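You operate a simulated robot arm through the tools that you are given. There is no shell and no other tool.

You are at the controls of a simulated robot arm. One attempt, no reset.

TASK
Finish the purple test bag: handle home, size tag in, seal on, then shelve it by number and show READY.
Fine: the seal lies in the hole over the white plate.

The check looks at the end state, three seconds after you hand in, the way a careful person would. Anything else that was tipped, shoved, dropped, spilled or broken makes it a failure. A push-on lid holds only when it is set on centred and level and pressed home; a screw cap is set on level and turned clockwise until tight.

THE ROBOT
A 6-joint arm with a two-finger parallel gripper, fixed in place. Base frame: the origin is at the foot of the arm, x ahead of it, y to its left, z up; the work surface is at about z = 0.726. Lengths are in m, angles in degrees, forces in N, time in s.
With the tool pointing down near the work surface it reaches from about 0.1 to 0.6 m from the base axis. Its first joint turns from -115.0 to 115.0 degrees. Payload 3.43 kg.
The TCP is the grasp point between the finger pads, 0.034 m short of the fingertips. In the tool frame z runs along the fingers and y along their closing line. The gripper opens to 0.128 m. The fingers are 0.024 m wide and 0.012 m thick; the gripper's body (0.048 by 0.13 m) begins 0.096 m behind the TCP.
Orientation is that of the tool frame in the base frame, as a unit quaternion [x, y, z, w]. With the fingers straight down and closing along the base's y, the tool's x points along the base's -x, its y along +y and its z along -z.

THE INTERFACE
- The arm moves only by the tool drive_tool. Its argument "series" is a list of rows, each a list of 7 numbers: the gripper command, from -1 (fully open) to 1 (shut), values between in proportion, then the shift along the base's x, y, z in cm, then the turn, a rotation vector about the base's x, y, z in degrees. In form: [[gripper, x, y, z, rx, ry, rz], ...]. A call has 1 to 20 rows; each row is the pose to reach, as a shift and turn from the pose commanded when the call began. Each row takes 0.2 s and may step no farther than 0.05 m and 8.6 degrees from the row before; otherwise, or with a gripper value out of range, the whole call is refused. Where a pose cannot be reached the arm comes as near as it can. A force on the tool above 90 N (or 10 N above the force at the start of the call, whichever is more), or a blocked arm, ends the call early, and 0.2 s more pass. The fingers move at their own pace (about 0.153 m/s each) and stop on an object; they squeeze with about 25 N. The grip force told is the motor's: it shows also when the fingers shut on nothing. Time passes only in rows, and 0.2 s behind the last, so rows that repeat a pose let the fingers close. The reply holds the time, the measured pose of the TCP, the force on the tool along the base axes, the opening and the grip force, in the units named above and with some noise, with the torque about the TCP (base axes, N m) and any sound that the robot's microphone picked up.
- Cameras (640 x 400 px; columns grow to the right, rows downward): "scene" is fixed at [0.4013, 0.5007, 1.5474]; the picture's right is [-1.00, 0.03, 0.00], its down [0.01, 0.37, -0.93] and it looks along [-0.03, -0.93, -0.37] (base axes); focal length 278 px, centre (320, 200). "wrist" rides on the gripper at [0.076, -0.011, -0.16] in the tool frame; the picture's right is [0.15, 0.99, 0.00], its down [-0.88, 0.13, -0.46] and it looks along [-0.45, 0.07, 0.89] (tool axes); focal length 234 px, centre (320, 200). There is no depth. A picture from a camera that has moved, and an enlarged one, comes with that camera's place and axes in the base frame and with its lens.
- camera(camera): a new picture of that camera. No time passes.
- slide_trunk(by): slides the trunk up (or, below 0, down) by that many m; the arm rides with it, the base frame stays. It gives what a move gives, with no picture.
- inspect(camera, box): a new picture of the part [left, top, right, bottom] of that camera's present view, enlarged. No time passes.
- hand_in(): hands the job in; it is judged then, once.

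Places have to be worked out from the pictures, the camera data and where the tool is seen. Open the gripper and draw the arm clear of the work before you hand the job in, unless the task says otherwise.

The tools are called after ">>>" as a command line: name --pt "numbers of a row" for each row, then --argument value for the rest, lists and objects as JSON in quotes. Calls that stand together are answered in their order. drive_tool: Moves the arm, as the interface text tells. Its arguments: {"type":"object","properties":{"series":{"type":"array"}},"required":["series"]} The other tools are called the same way: slide_trunk (by) slides the trunk up or down; camera (camera) takes a picture; inspect (camera, box) takes an enlarged picture of a part of a camera's view; hand_in () hands the job in.

At the start:

```text
t: 0.0
tcp_pos: [0.2171, -0.2155, 1.5159]
ee_rot: [0.0, 1.0, 0.0, 0.001]
ft_force: [0.4, -0.8, -0.2]
moment: [-0.03, 0.02, -0.01]
finger_gap: 0.1281
grasp_force: 0.0
trunk travel left (down, up): [-0.99, 0.0]
```

scene: 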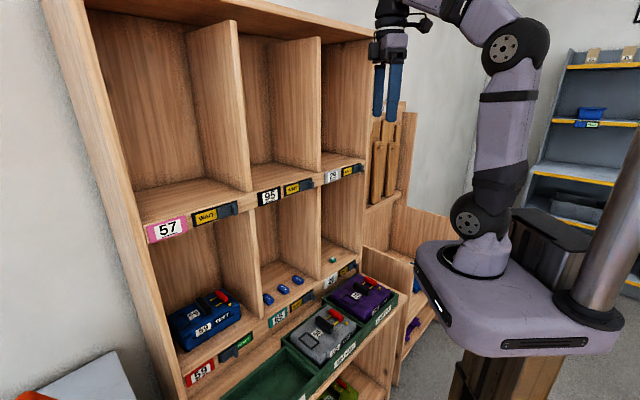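
wrist: 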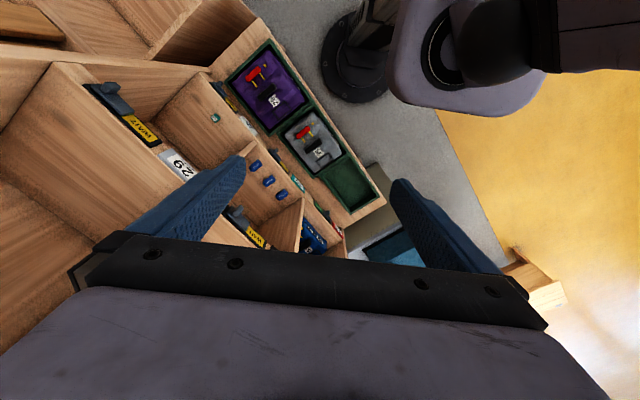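

I'll start by enlarging the scene view to read the bags, tags, signs and shelves before moving anything.

>>> inspect --camera "scene" --box '[140, 240, 300, 400]'

>>> inspect --camera "scene" --box '[260, 250, 420, 400]'

>>> inspect --camera "scene" --box '[130, 150, 370, 300]'

>>> inspect --camera "wrist" --box '[200, 40, 400, 260]'

```text
2.50 times, centred on (220, 320) of scene
camera zoom: at [0.4013, 0.5007, 1.5474], right [-1.0, 0.03, 0.0], down [0.01, 0.37, -0.93], along [-0.03, -0.93, -0.37], focal length 694 px, centre (570, -100)
```

zoom: 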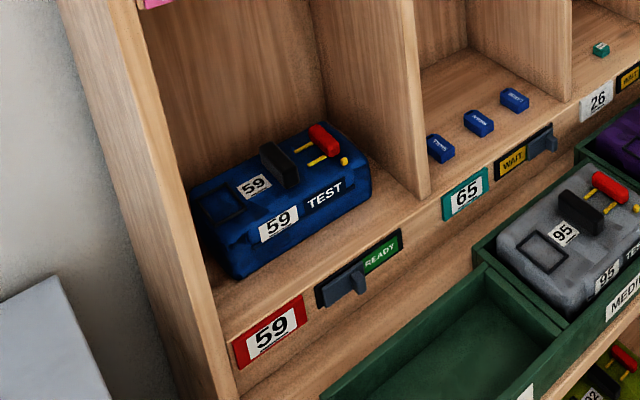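

```text
2.67 times, centred on (340, 325) of scene
camera zoom: at [0.4013, 0.5007, 1.5474], right [-1.0, 0.03, 0.0], down [0.01, 0.37, -0.93], along [-0.03, -0.93, -0.37], focal length 740 px, centre (267, -133)
```

zoom: 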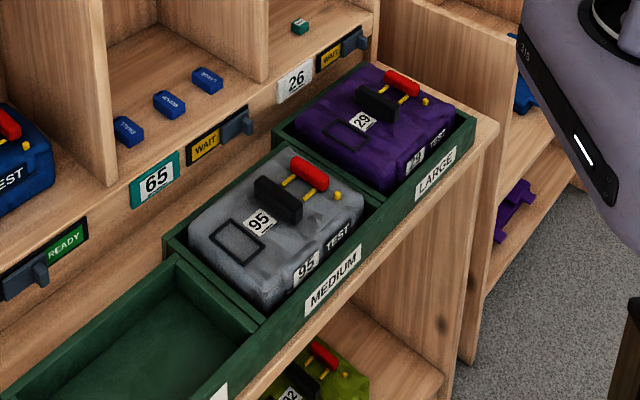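

```text
2.67 times, centred on (250, 225) of scene
camera zoom: at [0.4013, 0.5007, 1.5474], right [-1.0, 0.03, 0.0], down [0.01, 0.37, -0.93], along [-0.03, -0.93, -0.37], focal length 740 px, centre (507, 133)
```

zoom: 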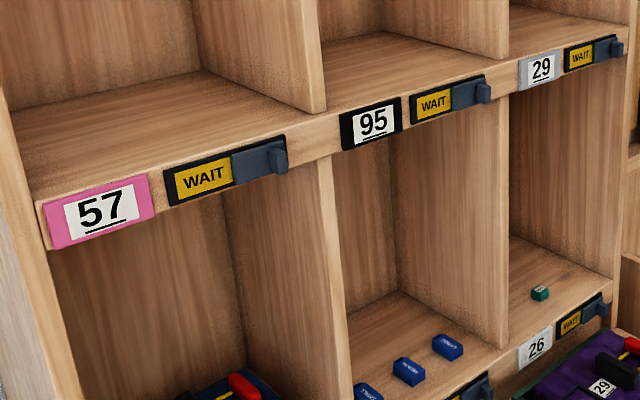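

```text
1.82 times, centred on (300, 150) of wrist
camera zoom: at [0.1411, -0.2273, 1.6751], right [-0.15, 0.99, 0.0], down [0.88, 0.13, 0.46], along [0.45, 0.07, -0.89], focal length 426 px, centre (356, 291)
```

zoom: 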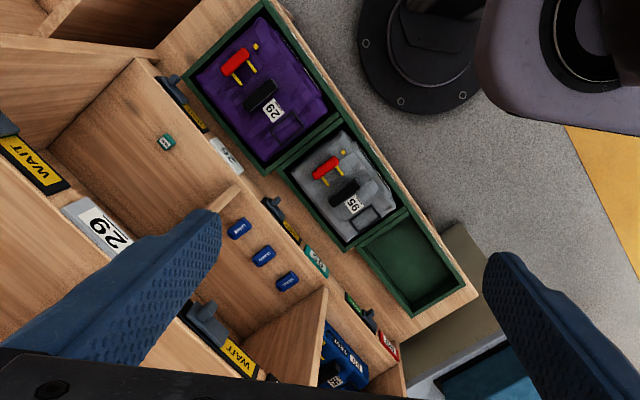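

The purple bag is number 29 and sits in the LARGE bin. The shelf front runs at about 45° in the base frame, facing the robot, and cubby 29 is above cubby 26 (white plate, teal seal inside). I'll turn the tool to face the shelf squarely and come down some way for a closer wrist view.

>>> drive_tool --pt "-1 -1.5 -0.4 -3.5 0 0 -5.7" --pt "-1 -3 -0.8 -7 0 0 -11.4" --pt "-1 -4.5 -1.2 -10.5 0 0 -17" --pt "-1 -6 -1.6 -14 0 0 -22.7" --pt "-1 -7.5 -2 -17.5 0 0 -28.4" --pt "-1 -9 -2.4 -21 0 0 -34" --pt "-1 -10.5 -2.8 -24.5 0 0 -39.7" --pt "-1 -12 -3.2 -28 0 0 -45"

>>> camera --camera "wrist"

>>> camera --camera "scene"

```text
t: 1.8
tcp_pos: [0.0961, -0.2472, 1.2347]
ee_rot: [0.383, 0.924, 0.0, 0.0]
ft_force: [-0.3, -0.4, 0.2]
moment: [0.05, 0.01, 0.0]
finger_gap: 0.128
grasp_force: 0.1
trunk travel left (down, up): [-0.99, 0.0]
```

```text
taken
camera wrist: at [0.0339, -0.2027, 1.3957], right [0.6, 0.8, 0.0], down [0.71, -0.53, 0.46], along [0.37, -0.27, -0.89], focal length 234 px, centre (320, 200)
```

wrist: 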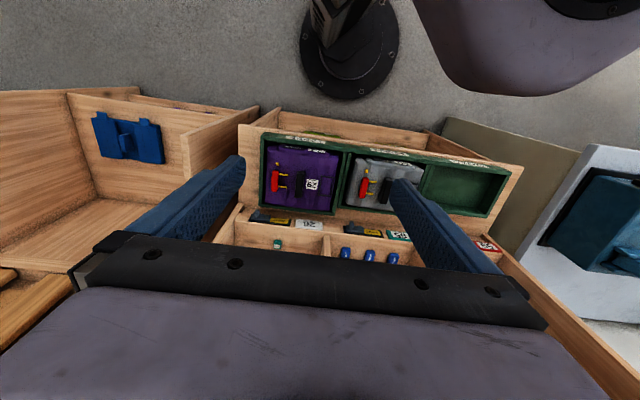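

```text
taken
```

scene: 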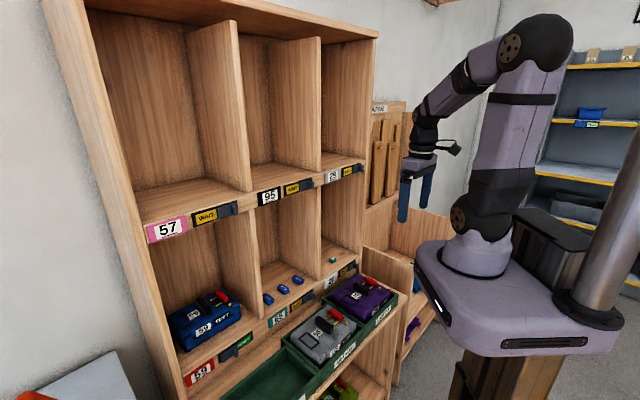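

The view now lines up with the shelf. I'll enlarge the purple bag, the tags and the seal in this view.

>>> inspect --camera "wrist" --box '[250, 125, 350, 215]'

>>> inspect --camera "wrist" --box '[240, 200, 400, 280]'

>>> inspect --camera "scene" --box '[320, 260, 400, 330]'

>>> inspect --camera "scene" --box '[155, 275, 255, 365]'

>>> inspect --camera "scene" --box '[250, 235, 350, 305]'

```text
4.44 times, centred on (300, 170) of wrist
camera zoom: at [0.0339, -0.2027, 1.3957], right [0.6, 0.8, 0.0], down [0.71, -0.53, 0.46], along [0.37, -0.27, -0.89], focal length 1041 px, centre (409, 333)
```

zoom: 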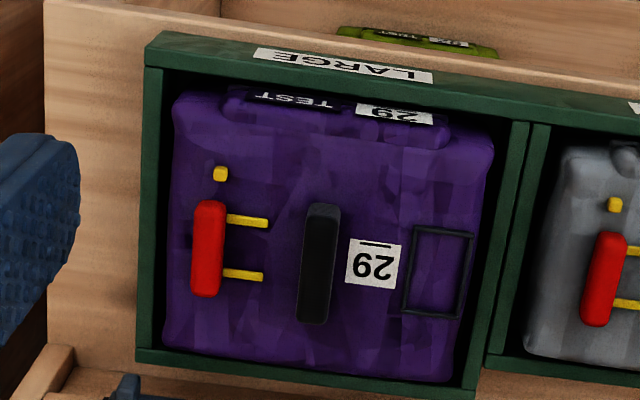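

```text
4.00 times, centred on (320, 240) of wrist
camera zoom: at [0.0339, -0.2027, 1.3957], right [0.6, 0.8, 0.0], down [0.71, -0.53, 0.46], along [0.37, -0.27, -0.89], focal length 937 px, centre (320, 40)
```

zoom: 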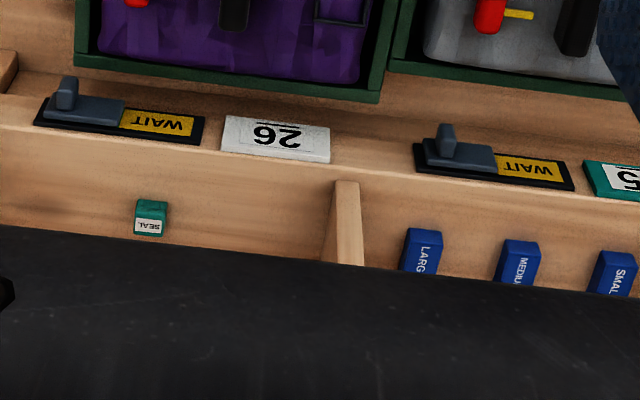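

```text
5.71 times, centred on (360, 295) of scene
camera zoom: at [0.4013, 0.5007, 1.5474], right [-1.0, 0.03, 0.0], down [0.01, 0.37, -0.93], along [-0.03, -0.93, -0.37], focal length 1586 px, centre (91, -343)
```

zoom: 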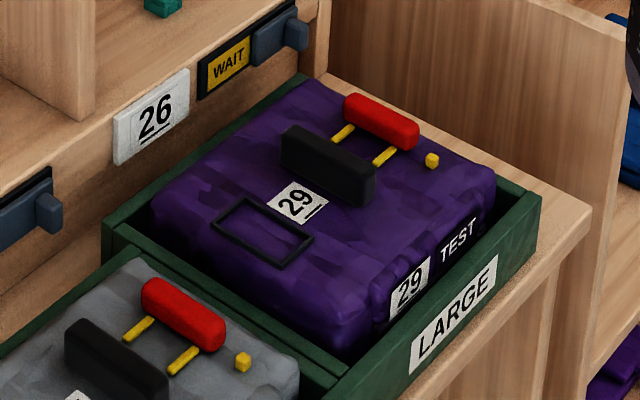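

```text
4.44 times, centred on (205, 320) of scene
camera zoom: at [0.4013, 0.5007, 1.5474], right [-1.0, 0.03, 0.0], down [0.01, 0.37, -0.93], along [-0.03, -0.93, -0.37], focal length 1234 px, centre (831, -333)
```

zoom: 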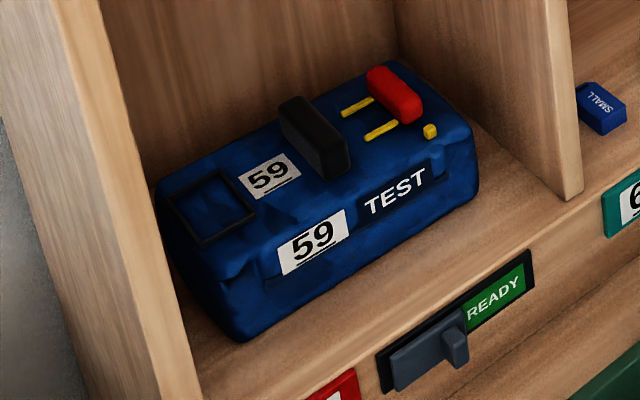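

```text
5.71 times, centred on (300, 270) of scene
camera zoom: at [0.4013, 0.5007, 1.5474], right [-1.0, 0.03, 0.0], down [0.01, 0.37, -0.93], along [-0.03, -0.93, -0.37], focal length 1586 px, centre (434, -200)
```

zoom: 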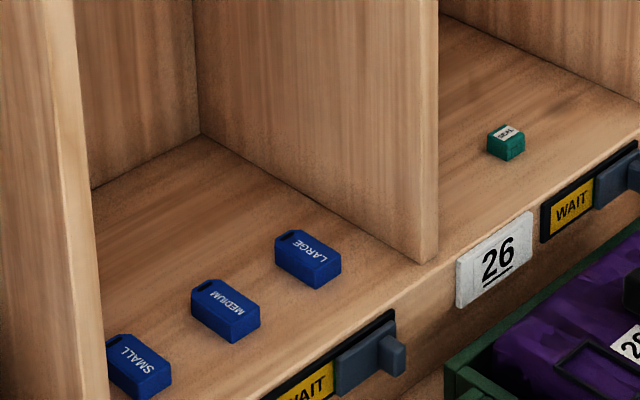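

All test bags look alike: a red handle drawn out on yellow rods beside a black grip, an empty black tag frame and a yellow peg for the seal. The LARGE tag is in cubby 65 and the SEAL in cubby 26. I'll move down over the purple bag for a close view, staying well above it.

>>> drive_tool --pt "-1 1 -1.2 -4 0 0 0" --pt "-1 2 -2.5 -8 0 0 0" --pt "-1 3 -4 -12 0 0 0" --pt "-1 4 -5.2 -16 0 0 0" --pt "-1 5 -6.5 -20 0 0 0" --pt "-1 5.8 -7.5 -24 0 0 0" --pt "-1 6.4 -8.2 -27 0 0 0"

>>> camera --camera "wrist"

>>> camera --camera "scene"

```text
t: 3.4
tcp_pos: [0.1624, -0.3315, 0.9651]
ee_rot: [0.382, 0.924, 0.0, 0.0]
ft_force: [0.9, 0.6, 0.3]
moment: [0.01, -0.03, -0.02]
finger_gap: 0.1283
grasp_force: 0.1
trunk travel left (down, up): [-0.99, 0.0]
```

```text
taken
camera wrist: at [0.1005, -0.286, 1.1252], right [0.6, 0.8, 0.0], down [0.72, -0.53, 0.46], along [0.37, -0.27, -0.89], focal length 234 px, centre (320, 200)
```

wrist: 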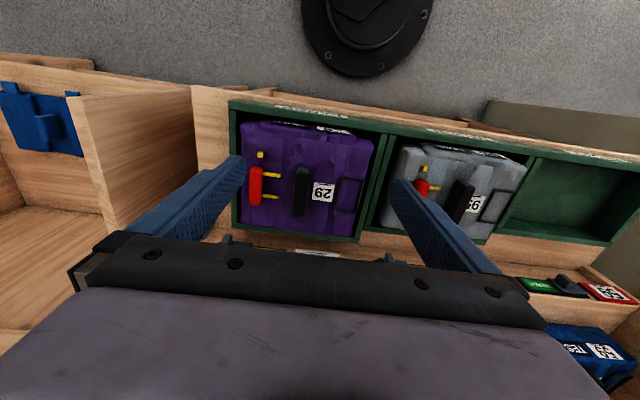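

```text
taken
```

scene: 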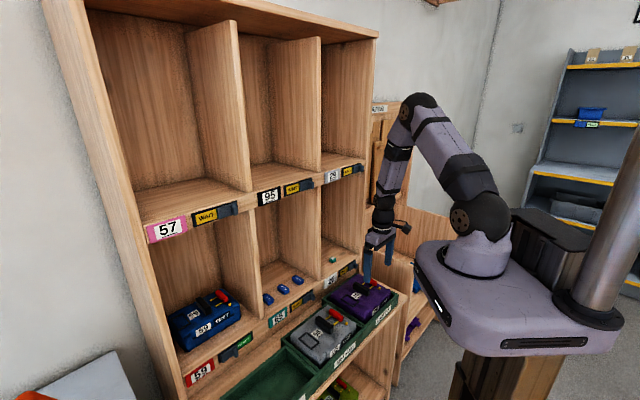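

The arm reaches this height with the trunk up. I'll enlarge the bag in the wrist view to see the handle mechanism, frame and peg.

>>> inspect --camera "wrist" --box '[228, 115, 388, 245]'

>>> inspect --camera "wrist" --box '[240, 140, 310, 220]'

>>> inspect --camera "scene" --box '[335, 260, 405, 305]'

>>> inspect --camera "wrist" --box '[500, 260, 640, 400]'

```text
3.08 times, centred on (308, 180) of wrist
camera zoom: at [0.1005, -0.286, 1.1252], right [0.6, 0.8, 0.0], down [0.72, -0.53, 0.46], along [0.37, -0.27, -0.89], focal length 720 px, centre (357, 262)
```

zoom: 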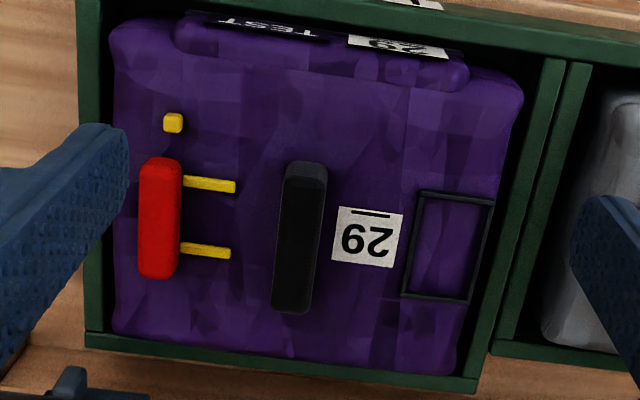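

```text
5.00 times, centred on (275, 180) of wrist
camera zoom: at [0.1005, -0.286, 1.1252], right [0.6, 0.8, 0.0], down [0.72, -0.53, 0.46], along [0.37, -0.27, -0.89], focal length 1171 px, centre (545, 300)
```

zoom: 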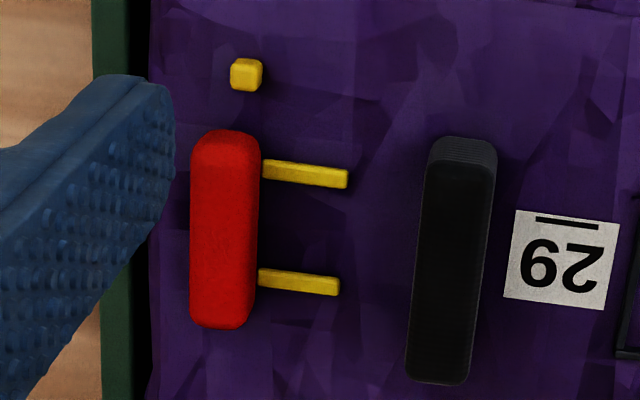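

```text
8.89 times, centred on (370, 282) of scene
camera zoom: at [0.4013, 0.5007, 1.5474], right [-1.0, 0.03, 0.0], down [0.01, 0.37, -0.93], along [-0.03, -0.93, -0.37], focal length 2468 px, centre (-124, -533)
```

zoom: 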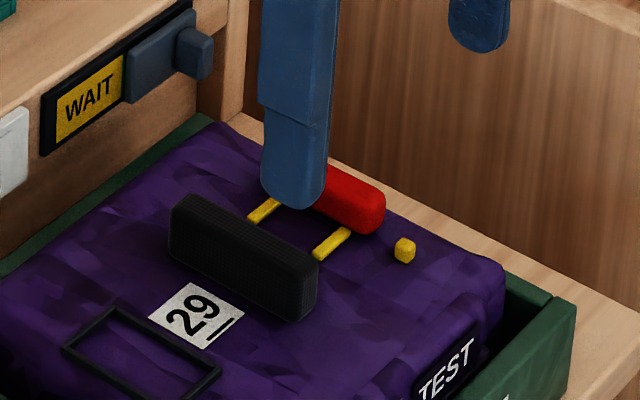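

```text
2.86 times, centred on (570, 330) of wrist
camera zoom: at [0.1005, -0.286, 1.1252], right [0.6, 0.8, 0.0], down [0.72, -0.53, 0.46], along [0.37, -0.27, -0.89], focal length 669 px, centre (-394, -171)
```

zoom: 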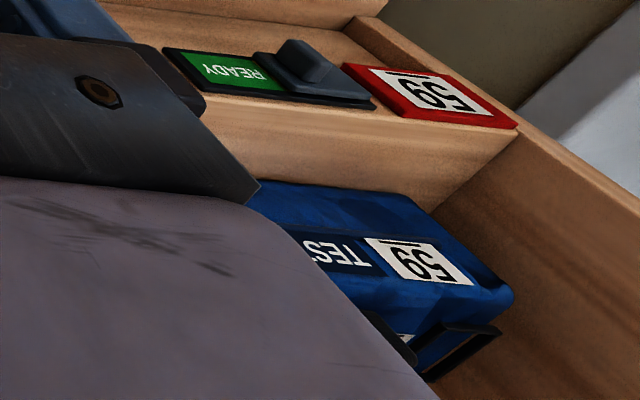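

The red bar sits on two rails about 27 mm long, pointing toward the black grip, so home should be inward. I'll squeeze the red bar toward the black grip so the bag takes no net push. First I'll hover over the two with the fingertips about 5 cm above the bag to check alignment.

>>> drive_tool --pt "-1 0.6 -3 -2.5 0 0 0" --pt "-1 1.2 -6 -5 0 0 0" --pt "-1 1.9 -9.0 -7.5 0 0 0" --pt "-1 1.9 -9.0 -8.5 0 0 0"

>>> camera --camera "wrist"

>>> inspect --camera "scene" --box '[325, 230, 415, 310]'

```text
t: 4.4
tcp_pos: [0.18, -0.4207, 0.8788]
ee_rot: [0.383, 0.924, 0.0, 0.0]
ft_force: [-1.0, -0.4, -0.3]
moment: [-0.01, 0.03, 0.01]
finger_gap: 0.128
grasp_force: 0.0
trunk travel left (down, up): [-0.99, 0.0]
```

```text
taken
camera wrist: at [0.1175, -0.3745, 1.0394], right [0.6, 0.8, 0.0], down [0.72, -0.53, 0.46], along [0.37, -0.27, -0.89], focal length 234 px, centre (320, 200)
```

wrist: 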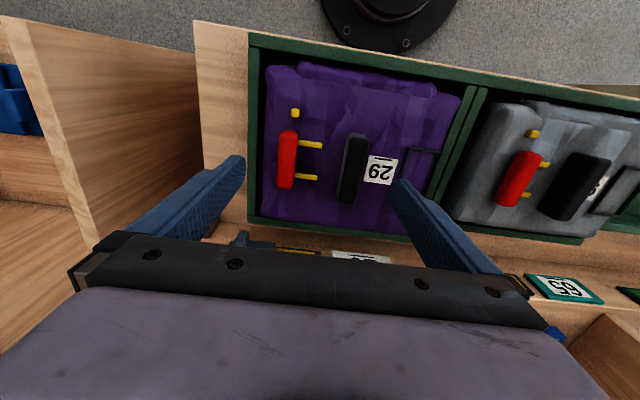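

```text
5.00 times, centred on (370, 270) of scene
camera zoom: at [0.4013, 0.5007, 1.5474], right [-1.0, 0.03, 0.0], down [0.01, 0.37, -0.93], along [-0.03, -0.93, -0.37], focal length 1388 px, centre (70, -150)
```

zoom: 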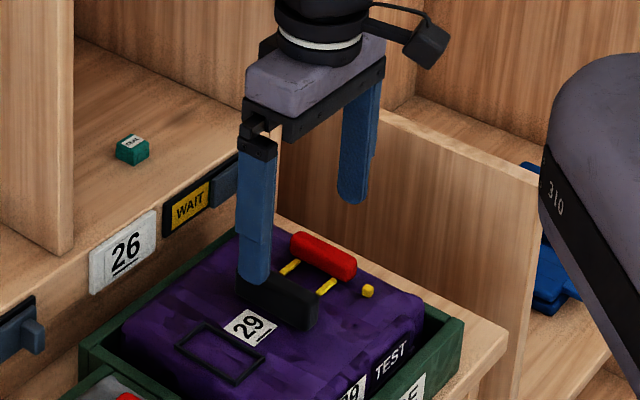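

The red bar and black grip are centred between the fingers. I'll enlarge this view for measuring.

>>> inspect --camera "wrist" --box '[240, 60, 480, 240]'

>>> inspect --camera "wrist" --box '[260, 90, 400, 220]'

```text
2.22 times, centred on (360, 150) of wrist
camera zoom: at [0.1175, -0.3745, 1.0394], right [0.6, 0.8, 0.0], down [0.72, -0.53, 0.46], along [0.37, -0.27, -0.89], focal length 520 px, centre (231, 311)
```

zoom: 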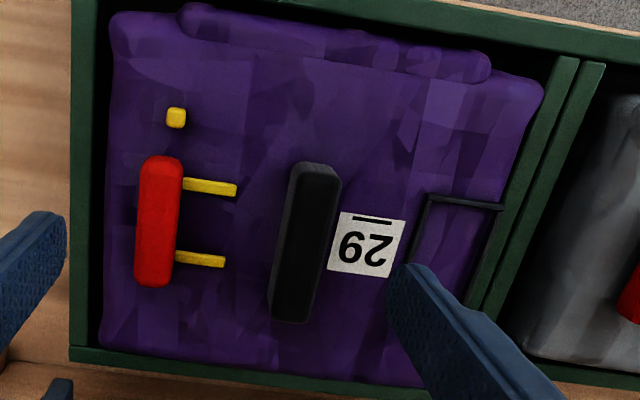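

```text
3.08 times, centred on (330, 155) of wrist
camera zoom: at [0.1175, -0.3745, 1.0394], right [0.6, 0.8, 0.0], down [0.72, -0.53, 0.46], along [0.37, -0.27, -0.89], focal length 720 px, centre (289, 338)
```

zoom: 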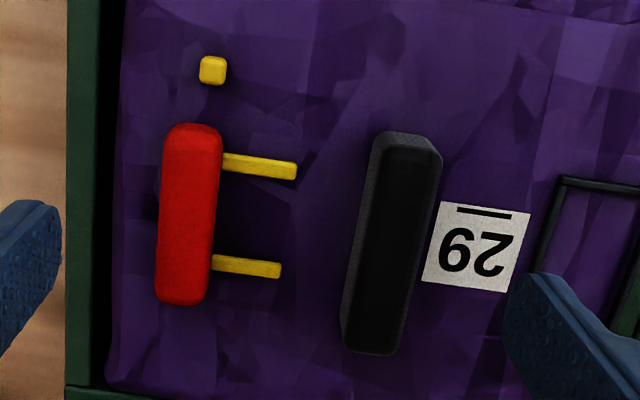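

Triangulating over three views puts the bag top at about z = 0.80, with the red bar at lateral -0.213 to -0.195 and the black grip at -0.145 to -0.128. The TCP is midway at -0.170, so I'll lower until the fingertips are about 8 mm above the bag top, outside both bars.

>>> drive_tool --pt "-1 0 0 -1.5 0 0 0" --pt "-1 0 0 -3 0 0 0" --pt "-1 0 0 -3.5 0 0 0"

>>> inspect --camera "wrist" --box '[220, 90, 420, 250]'

>>> inspect --camera "scene" --box '[325, 240, 405, 310]'

```text
t: 5.2
tcp_pos: [0.1805, -0.4214, 0.8448]
ee_rot: [0.382, 0.924, 0.0, 0.0]
ft_force: [-0.1, -0.1, -0.4]
moment: [0.02, 0.02, -0.01]
finger_gap: 0.1282
grasp_force: 0.0
trunk travel left (down, up): [-0.99, 0.0]
```

```text
2.50 times, centred on (320, 170) of wrist
camera zoom: at [0.1187, -0.3745, 1.0054], right [0.6, 0.8, 0.0], down [0.72, -0.53, 0.46], along [0.37, -0.27, -0.89], focal length 585 px, centre (320, 275)
```

zoom: 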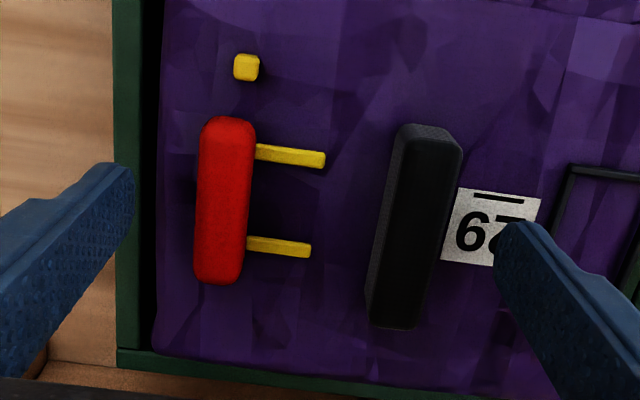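

```text
5.71 times, centred on (365, 275) of scene
camera zoom: at [0.4013, 0.5007, 1.5474], right [-1.0, 0.03, 0.0], down [0.01, 0.37, -0.93], along [-0.03, -0.93, -0.37], focal length 1586 px, centre (63, -229)
```

zoom: 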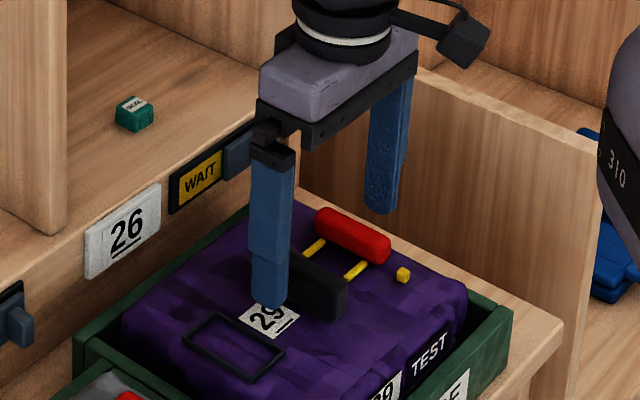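

The fingertips are just above the bag with the red and black bars between them. I'll go 5 mm lower and close to about 98 mm, just short of contact.

>>> drive_tool --pt "-0.8 0 0 -0.4 0 0 0" --pt "-0.53 0 0 -0.5 0 0 0" --pt "-0.53 0 0 -0.5 0 0 0"

>>> inspect --camera "wrist" --box '[220, 90, 420, 250]'

>>> inspect --camera "scene" --box '[325, 240, 405, 310]'

```text
t: 6.0
tcp_pos: [0.1802, -0.4215, 0.8402]
ee_rot: [0.384, 0.923, 0.0, 0.0]
ft_force: [-0.7, 0.1, -0.1]
moment: [0.0, 0.0, 0.02]
finger_gap: 0.0976
grasp_force: 0.1
trunk travel left (down, up): [-0.99, 0.0]
```

```text
2.50 times, centred on (320, 170) of wrist
camera zoom: at [0.1183, -0.375, 1.0003], right [0.6, 0.8, 0.0], down [0.72, -0.53, 0.46], along [0.37, -0.27, -0.89], focal length 585 px, centre (320, 275)
```

zoom: 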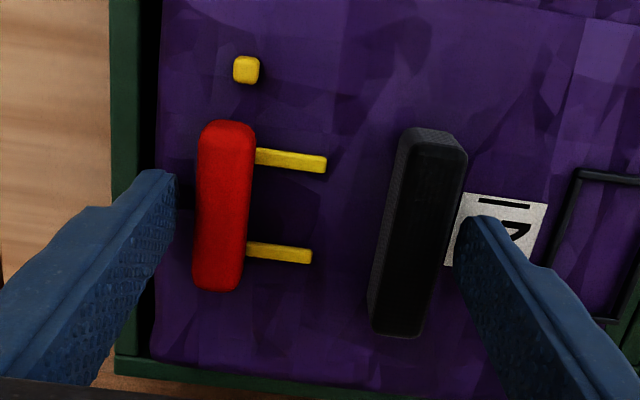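

```text
5.71 times, centred on (365, 275) of scene
camera zoom: at [0.4013, 0.5007, 1.5474], right [-1.0, 0.03, 0.0], down [0.01, 0.37, -0.93], along [-0.03, -0.93, -0.37], focal length 1586 px, centre (63, -229)
```

zoom: 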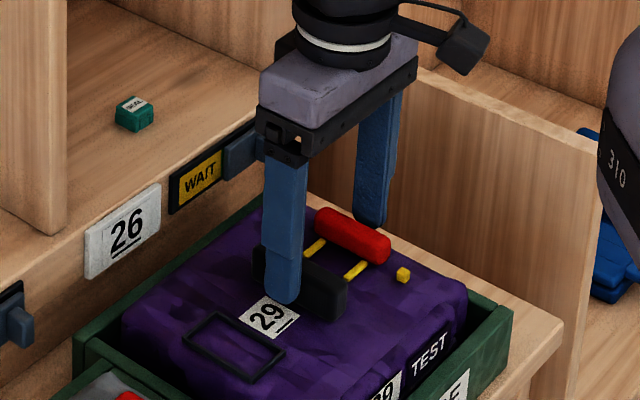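

No contact yet, and both bars are straddled. I'll close in small steps, holding the right finger beside the black grip while the left finger pushes the red bar inward, and stop partway to look.

>>> drive_tool --pt "-0.44 0 0 0 0 0 0" --pt "-0.38 0.1 0.1 0 0 0 0" --pt "-0.33 0.22 0.22 0 0 0 0" --pt "-0.25 0.4 0.4 0 0 0 0" --pt "-0.17 0.58 0.58 0 0 0 0" --pt "-0.17 0.58 0.58 0 0 0 0"

>>> inspect --camera "wrist" --box '[220, 90, 420, 250]'

>>> inspect --camera "scene" --box '[325, 240, 405, 310]'

```text
t: 7.4
tcp_pos: [0.1861, -0.4156, 0.8408]
ee_rot: [0.382, 0.924, -0.001, 0.0]
ft_force: [-1.3, -2.7, 4.2]
moment: [0.02, 0.26, -0.03]
finger_gap: 0.0797
grasp_force: 25.0
trunk travel left (down, up): [-0.99, 0.0]
```

```text
2.50 times, centred on (320, 170) of wrist
camera zoom: at [0.124, -0.3693, 1.0004], right [0.6, 0.8, 0.0], down [0.72, -0.53, 0.46], along [0.37, -0.27, -0.89], focal length 585 px, centre (320, 275)
```

zoom: 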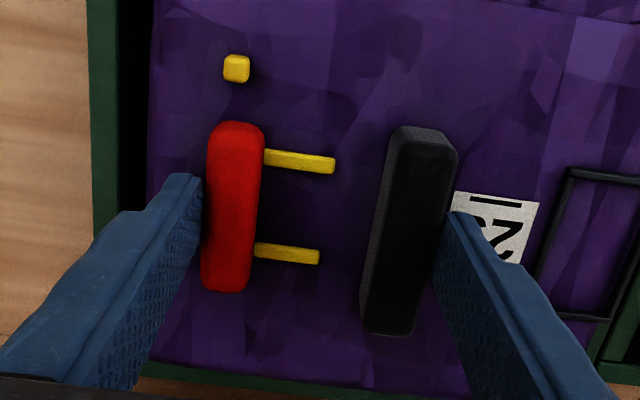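

```text
5.71 times, centred on (365, 275) of scene
camera zoom: at [0.4013, 0.5007, 1.5474], right [-1.0, 0.03, 0.0], down [0.01, 0.37, -0.93], along [-0.03, -0.93, -0.37], focal length 1586 px, centre (63, -229)
```

zoom: 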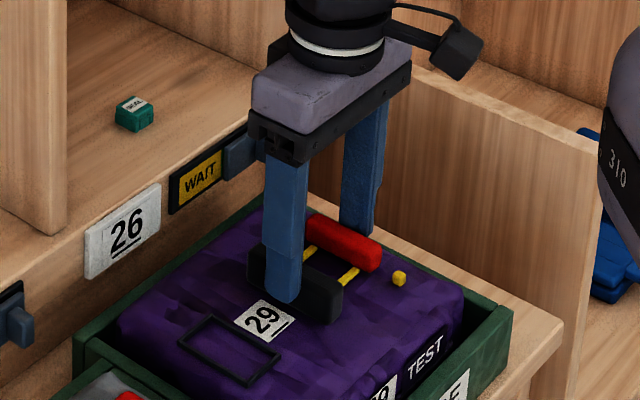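

The fingers are on both bars at a 79.7 mm gap. The red bar moved about 7 mm toward the black grip relative to the bag, and the rods moved with it. I'll keep squeezing in small steps and follow with the TCP.

>>> drive_tool --pt "-0.12 0.08 0.08 0 0 0 0" --pt "-0.06 0.15 0.15 0 0 0 0" --pt "0.0 0.22 0.22 0 0 0 0" --pt "0.0 0.22 0.22 0 0 0 0"

>>> inspect --camera "wrist" --box '[220, 90, 420, 250]'

>>> inspect --camera "scene" --box '[325, 240, 405, 310]'

```text
t: 8.4
tcp_pos: [0.1862, -0.4151, 0.8399]
ee_rot: [0.383, 0.924, -0.001, 0.002]
ft_force: [-13.5, -10.3, 7.9]
moment: [-0.28, 0.89, -0.1]
finger_gap: 0.0795
grasp_force: 25.3
trunk travel left (down, up): [-0.99, 0.0]
```

```text
2.50 times, centred on (320, 170) of wrist
camera zoom: at [0.1246, -0.3681, 1.0002], right [0.6, 0.8, 0.0], down [0.71, -0.53, 0.46], along [0.37, -0.27, -0.89], focal length 585 px, centre (320, 275)
```

zoom: 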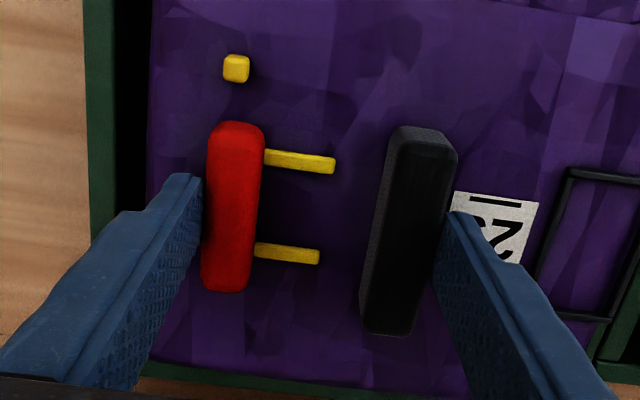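

```text
5.71 times, centred on (365, 275) of scene
camera zoom: at [0.4013, 0.5007, 1.5474], right [-1.0, 0.03, 0.0], down [0.01, 0.37, -0.93], along [-0.03, -0.93, -0.37], focal length 1586 px, centre (63, -229)
```

zoom: 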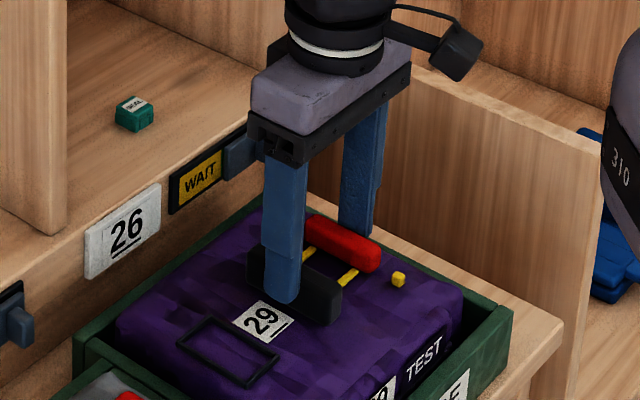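

The gap has stalled at 79.5 mm under full squeeze and the force shows the travel has hit a stop. The red bar now lines up with the peg, as it did on the grey bag in the earlier view, so I judge the handle home. I'll release gently, raise, and compare with the grey bag.

>>> drive_tool --pt "-0.3 0.1 0.1 0 0 0 0" --pt "-0.5 0 0 0 0 0 0" --pt "-0.55 -0.2 -0.2 0 0 0 0" --pt "-0.55 -0.2 -0.2 2.5 0 0 0" --pt "-0.55 -0.2 -0.2 6 0 0 0" --pt "-0.55 0.5 0.5 10 0 0 0"

>>> camera --camera "wrist"

>>> inspect --camera "wrist" --box '[240, 70, 400, 200]'

>>> inspect --camera "wrist" --box '[400, 70, 560, 200]'

>>> inspect --camera "scene" --box '[290, 260, 410, 360]'

```text
t: 9.8
tcp_pos: [0.1936, -0.4064, 0.9397]
ee_rot: [0.383, 0.924, -0.001, -0.001]
ft_force: [0.4, 0.4, 0.6]
moment: [-0.02, 0.0, 0.03]
finger_gap: 0.0993
grasp_force: 0.0
trunk travel left (down, up): [-0.99, 0.0]
```

```text
taken
camera wrist: at [0.1308, -0.3605, 1.1003], right [0.6, 0.8, 0.0], down [0.72, -0.53, 0.45], along [0.37, -0.27, -0.89], focal length 234 px, centre (320, 200)
```

wrist: 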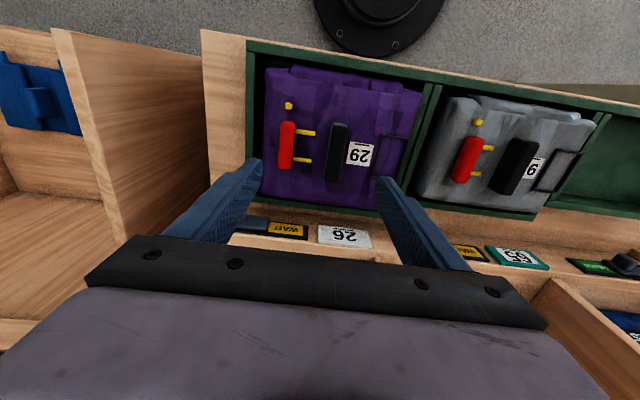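

```text
3.08 times, centred on (320, 135) of wrist
camera zoom: at [0.1308, -0.3605, 1.1003], right [0.6, 0.8, 0.0], down [0.72, -0.53, 0.45], along [0.37, -0.27, -0.89], focal length 720 px, centre (320, 400)
```

zoom: 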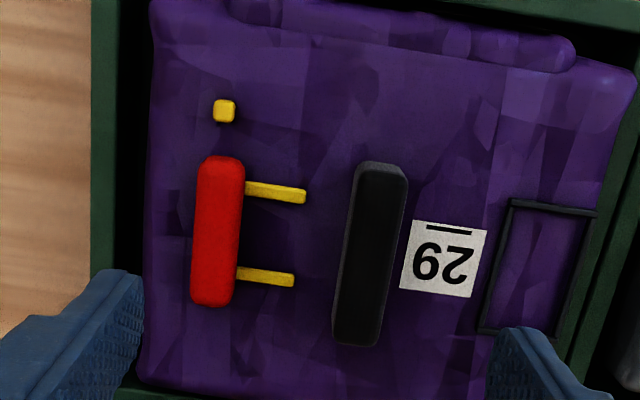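

```text
3.08 times, centred on (480, 135) of wrist
camera zoom: at [0.1308, -0.3605, 1.1003], right [0.6, 0.8, 0.0], down [0.72, -0.53, 0.45], along [0.37, -0.27, -0.89], focal length 720 px, centre (-172, 400)
```

zoom: 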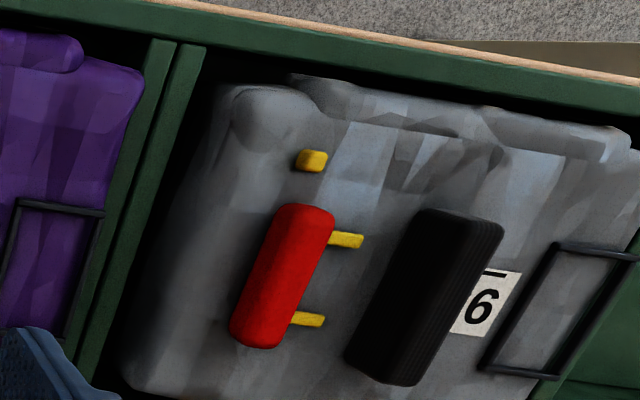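

```text
4.00 times, centred on (350, 310) of scene
camera zoom: at [0.4013, 0.5007, 1.5474], right [-1.0, 0.03, 0.0], down [0.01, 0.37, -0.93], along [-0.03, -0.93, -0.37], focal length 1110 px, centre (200, -240)
```

zoom: 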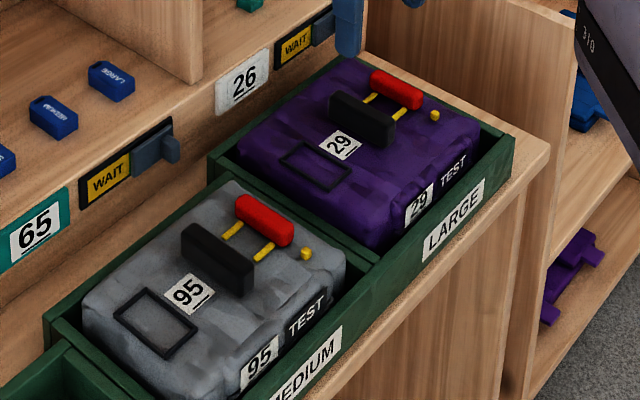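

I need a more careful comparison of the red-to-black spacing between the purple bag, the grey bag and the 59 bag, so I'll enlarge each strongly.

>>> inspect --camera "scene" --box '[355, 270, 395, 300]'

>>> inspect --camera "scene" --box '[325, 300, 375, 335]'

>>> inspect --camera "wrist" --box '[260, 90, 370, 190]'

>>> inspect --camera "wrist" --box '[440, 105, 550, 205]'

```text
13.33 times, centred on (375, 285) of scene
camera zoom: at [0.4013, 0.5007, 1.5474], right [-1.0, 0.03, 0.0], down [0.01, 0.37, -0.93], along [-0.03, -0.93, -0.37], focal length 3701 px, centre (-413, -933)
```

zoom: 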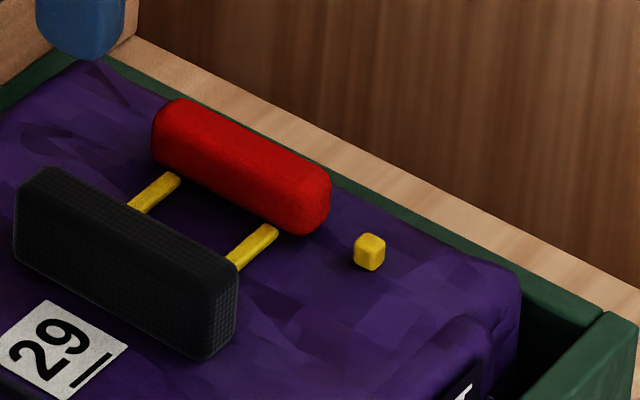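

```text
11.43 times, centred on (350, 318) of scene
camera zoom: at [0.4013, 0.5007, 1.5474], right [-1.0, 0.03, 0.0], down [0.01, 0.37, -0.93], along [-0.03, -0.93, -0.37], focal length 3172 px, centre (-23, -1143)
```

zoom: 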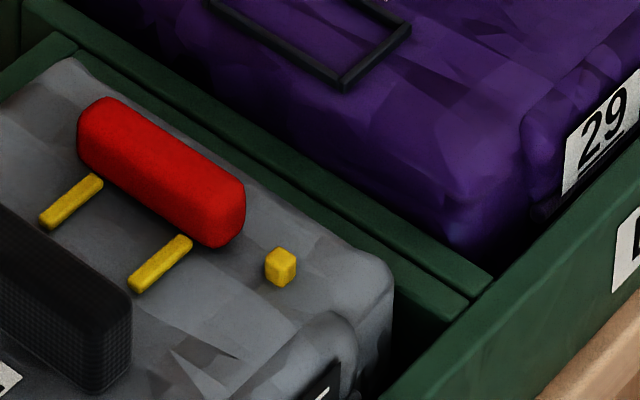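

```text
4.00 times, centred on (315, 140) of wrist
camera zoom: at [0.1308, -0.3605, 1.1003], right [0.6, 0.8, 0.0], down [0.72, -0.53, 0.45], along [0.37, -0.27, -0.89], focal length 937 px, centre (340, 440)
```

zoom: 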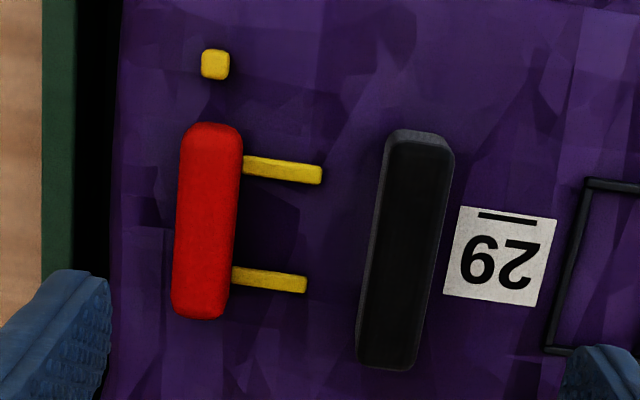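

```text
4.00 times, centred on (495, 155) of wrist
camera zoom: at [0.1308, -0.3605, 1.1003], right [0.6, 0.8, 0.0], down [0.72, -0.53, 0.45], along [0.37, -0.27, -0.89], focal length 937 px, centre (-380, 380)
```

zoom: 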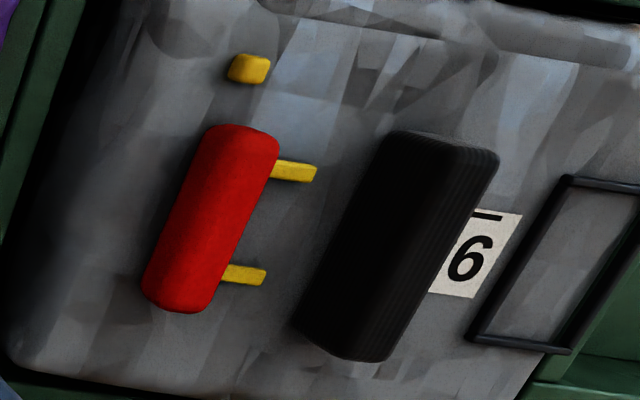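

Resolving the scene picture into shelf directions, the purple red bar sits 7.9 mm outward of its peg. On the grey bag it is 8.0 mm, and on purple at the start it was only 2.0 mm. So the handle moved 6 mm to its stop and matches the grey bag, and I take it as home. Next is the LARGE tag in cubby 65: I'll tilt the tool 45° toward the shelf and look in.

>>> drive_tool --pt "-0.55 2.3 1.9 1 -5.3 -5.3 0" --pt "-0.55 4.6 3.8 2 -10.6 -10.6 0" --pt "-0.55 7 5.8 3 -15.9 -15.9 0" --pt "-0.55 9.3 7.8 3 -21.2 -21.2 0" --pt "-0.55 11.6 9.7 3 -26.5 -26.5 0" --pt "-0.55 13.9 11.6 3 -31.8 -31.8 0"

>>> camera --camera "wrist"

>>> camera --camera "scene"

```text
t: 11.2
tcp_pos: [0.3525, -0.3313, 0.9987]
ee_rot: [0.365, 0.854, -0.098, 0.358]
ft_force: [-0.1, 0.0, -0.1]
moment: [0.05, -0.01, 0.05]
finger_gap: 0.0992
grasp_force: 0.0
out of reach, approached as far as the arm can: row 2, 3, 4, 5, 6
trunk travel left (down, up): [-0.99, 0.0]
```

```text
taken
camera wrist: at [0.2221, -0.2288, 1.062], right [0.62, 0.79, -0.01], down [0.27, -0.2, 0.94], along [0.74, -0.58, -0.33], focal length 234 px, centre (320, 200)
```

wrist: 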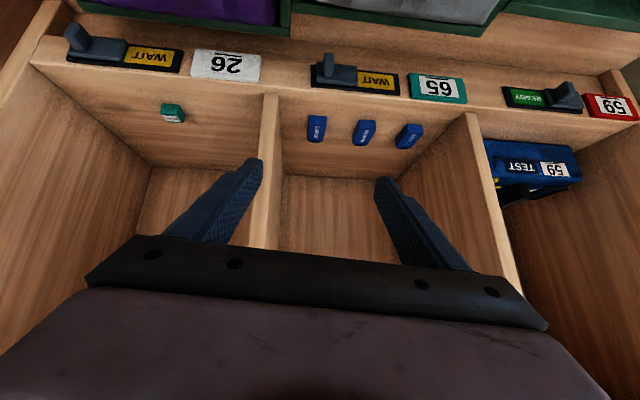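

```text
taken
```

scene: 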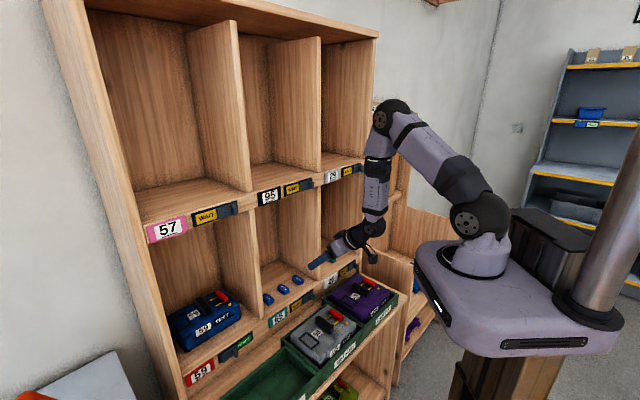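

The arm stopped a little short because that pose folds it too tightly; deeper poses should be fine. The wrist camera sees cubbies 26, 65 and 59 upside-down, so I'll enlarge the tags, the seal and the divider to measure them.

>>> inspect --camera "wrist" --box '[290, 100, 430, 190]'

>>> inspect --camera "wrist" --box '[120, 70, 320, 200]'

>>> inspect --camera "scene" --box '[255, 270, 315, 310]'

>>> inspect --camera "scene" --box '[300, 240, 360, 285]'

```text
4.44 times, centred on (360, 145) of wrist
camera zoom: at [0.2221, -0.2288, 1.062], right [0.62, 0.79, -0.01], down [0.27, -0.2, 0.94], along [0.74, -0.58, -0.33], focal length 1041 px, centre (142, 444)
```

zoom: 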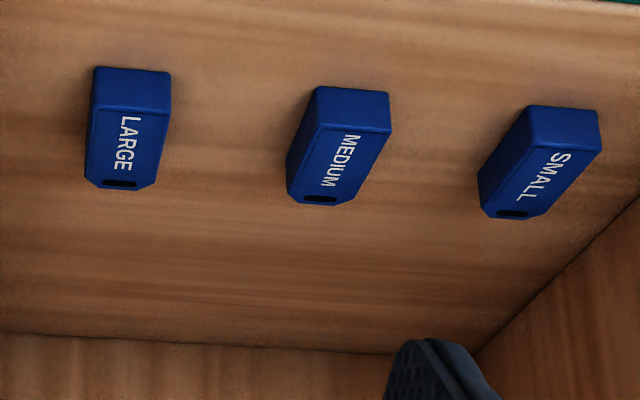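

```text
3.08 times, centred on (220, 135) of wrist
camera zoom: at [0.2221, -0.2288, 1.062], right [0.62, 0.79, -0.01], down [0.27, -0.2, 0.94], along [0.74, -0.58, -0.33], focal length 720 px, centre (628, 400)
```

zoom: 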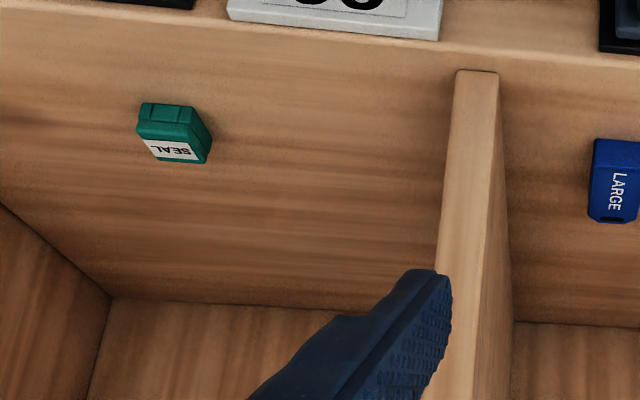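

```text
10.00 times, centred on (285, 290) of scene
camera zoom: at [0.4013, 0.5007, 1.5474], right [-1.0, 0.03, 0.0], down [0.01, 0.37, -0.93], along [-0.03, -0.93, -0.37], focal length 2776 px, centre (670, -700)
```

zoom: 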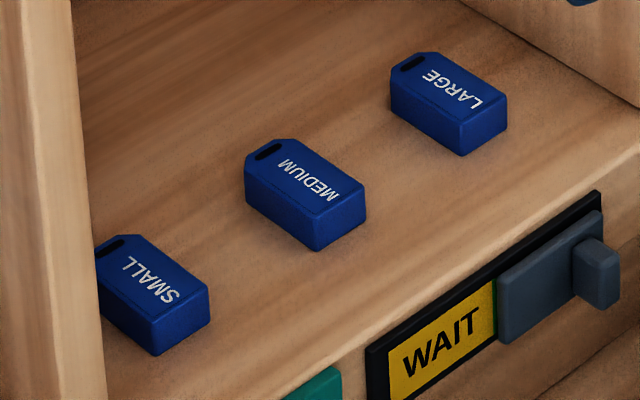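

```text
8.89 times, centred on (330, 262) of scene
camera zoom: at [0.4013, 0.5007, 1.5474], right [-1.0, 0.03, 0.0], down [0.01, 0.37, -0.93], along [-0.03, -0.93, -0.37], focal length 2468 px, centre (231, -356)
```

zoom: 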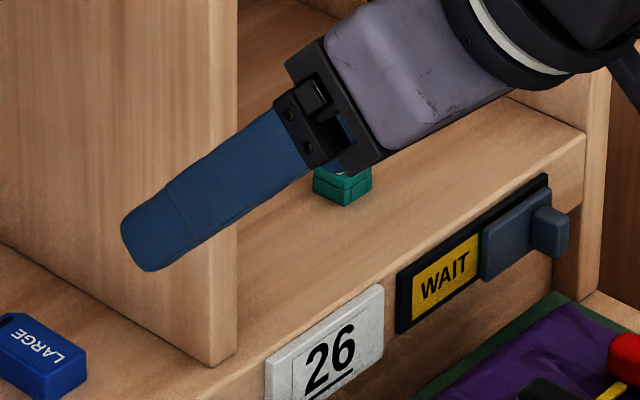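

LARGE tag top centre is at about (0.461, -0.425, 0.842), which is normal 0.626, lateral 0.026. The divider is at lateral -0.051 to -0.032, its front at normal 0.575. I'll narrow the fingers to about 5 cm and make a modest move forward and down to see which reference pose the controller uses.

>>> drive_tool --pt "0.2 1 -1.3 -1 0 0 0" --pt "0.2 2 -2.6 -2 0 0 0" --pt "0.2 3 -4 -3 0 0 0"

>>> camera --camera "wrist"

```text
t: 12.0
tcp_pos: [0.3816, -0.3709, 0.968]
ee_rot: [0.366, 0.854, -0.097, 0.356]
ft_force: [-0.1, -1.1, 0.2]
moment: [-0.02, 0.01, 0.07]
finger_gap: 0.051
grasp_force: 0.0
trunk travel left (down, up): [-0.99, 0.0]
```

```text
taken
camera wrist: at [0.2518, -0.2679, 1.0322], right [0.62, 0.79, -0.01], down [0.27, -0.2, 0.94], along [0.74, -0.59, -0.33], focal length 234 px, centre (320, 200)
```

wrist: 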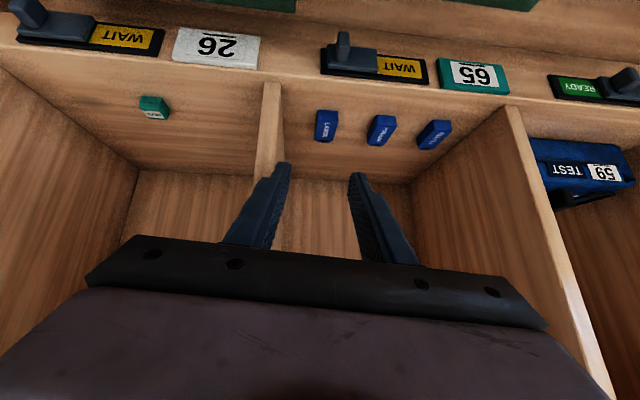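

The reference is the pose actually reached. I'll correct the small roll error so the tool is level at 45°, and move above the LARGE tag (TCP at normal 0.602, lateral 0.026, z 0.90).

>>> drive_tool --pt "0.2 1.5 -0.9 -1.5 -2.6 1.25 -0.43" --pt "0.2 3.2 -1.8 -3.2 -5.2 2.5 -0.86" --pt "0.2 4.8 -2.8 -5 -5.2 2.5 -0.86" --pt "0.2 6.25 -3.64 -6.5 -5.2 2.5 -0.86"

>>> camera --camera "wrist"

>>> inspect --camera "scene" --box '[240, 210, 360, 310]'

```text
t: 12.6
tcp_pos: [0.3972, -0.3987, 0.9462]
ee_rot: [0.352, 0.858, -0.118, 0.354]
ft_force: [-4.9, 38.0, 28.5]
moment: [-1.21, 0.51, -0.9]
finger_gap: 0.0369
grasp_force: 0.0
out of reach, approached as far as the arm can: row 1, 2, 3
trunk travel left (down, up): [-0.99, 0.0]
stopped in row 3: the force on the tool passed its limit at 102 N (the readings are from after the stop); the commanded pose is now the measured one
```

```text
taken
camera wrist: at [0.2667, -0.294, 1.0095], right [0.61, 0.79, -0.06], down [0.29, -0.16, 0.94], along [0.74, -0.59, -0.33], focal length 234 px, centre (320, 200)
```

wrist: 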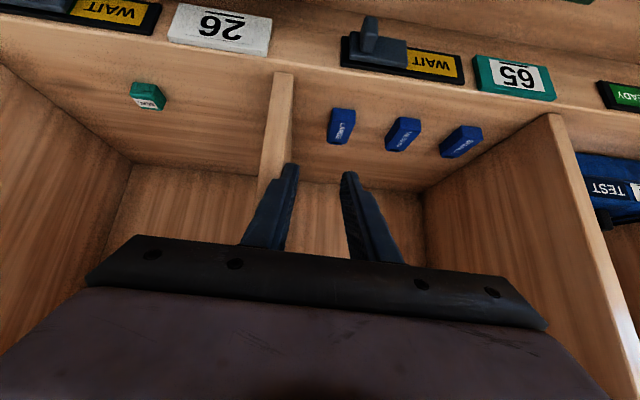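

```text
4.00 times, centred on (300, 260) of scene
camera zoom: at [0.4013, 0.5007, 1.5474], right [-1.0, 0.03, 0.0], down [0.01, 0.37, -0.93], along [-0.03, -0.93, -0.37], focal length 1110 px, centre (400, -40)
```

zoom: 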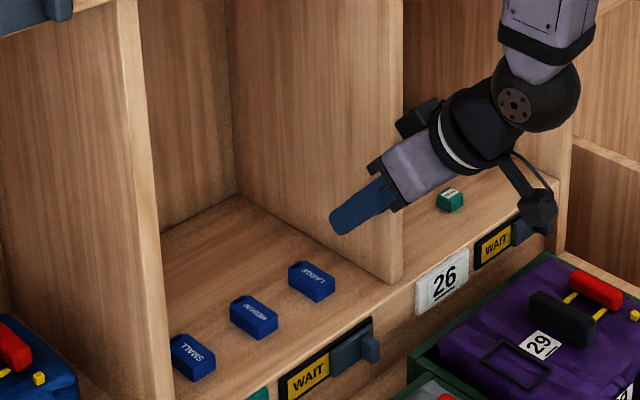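

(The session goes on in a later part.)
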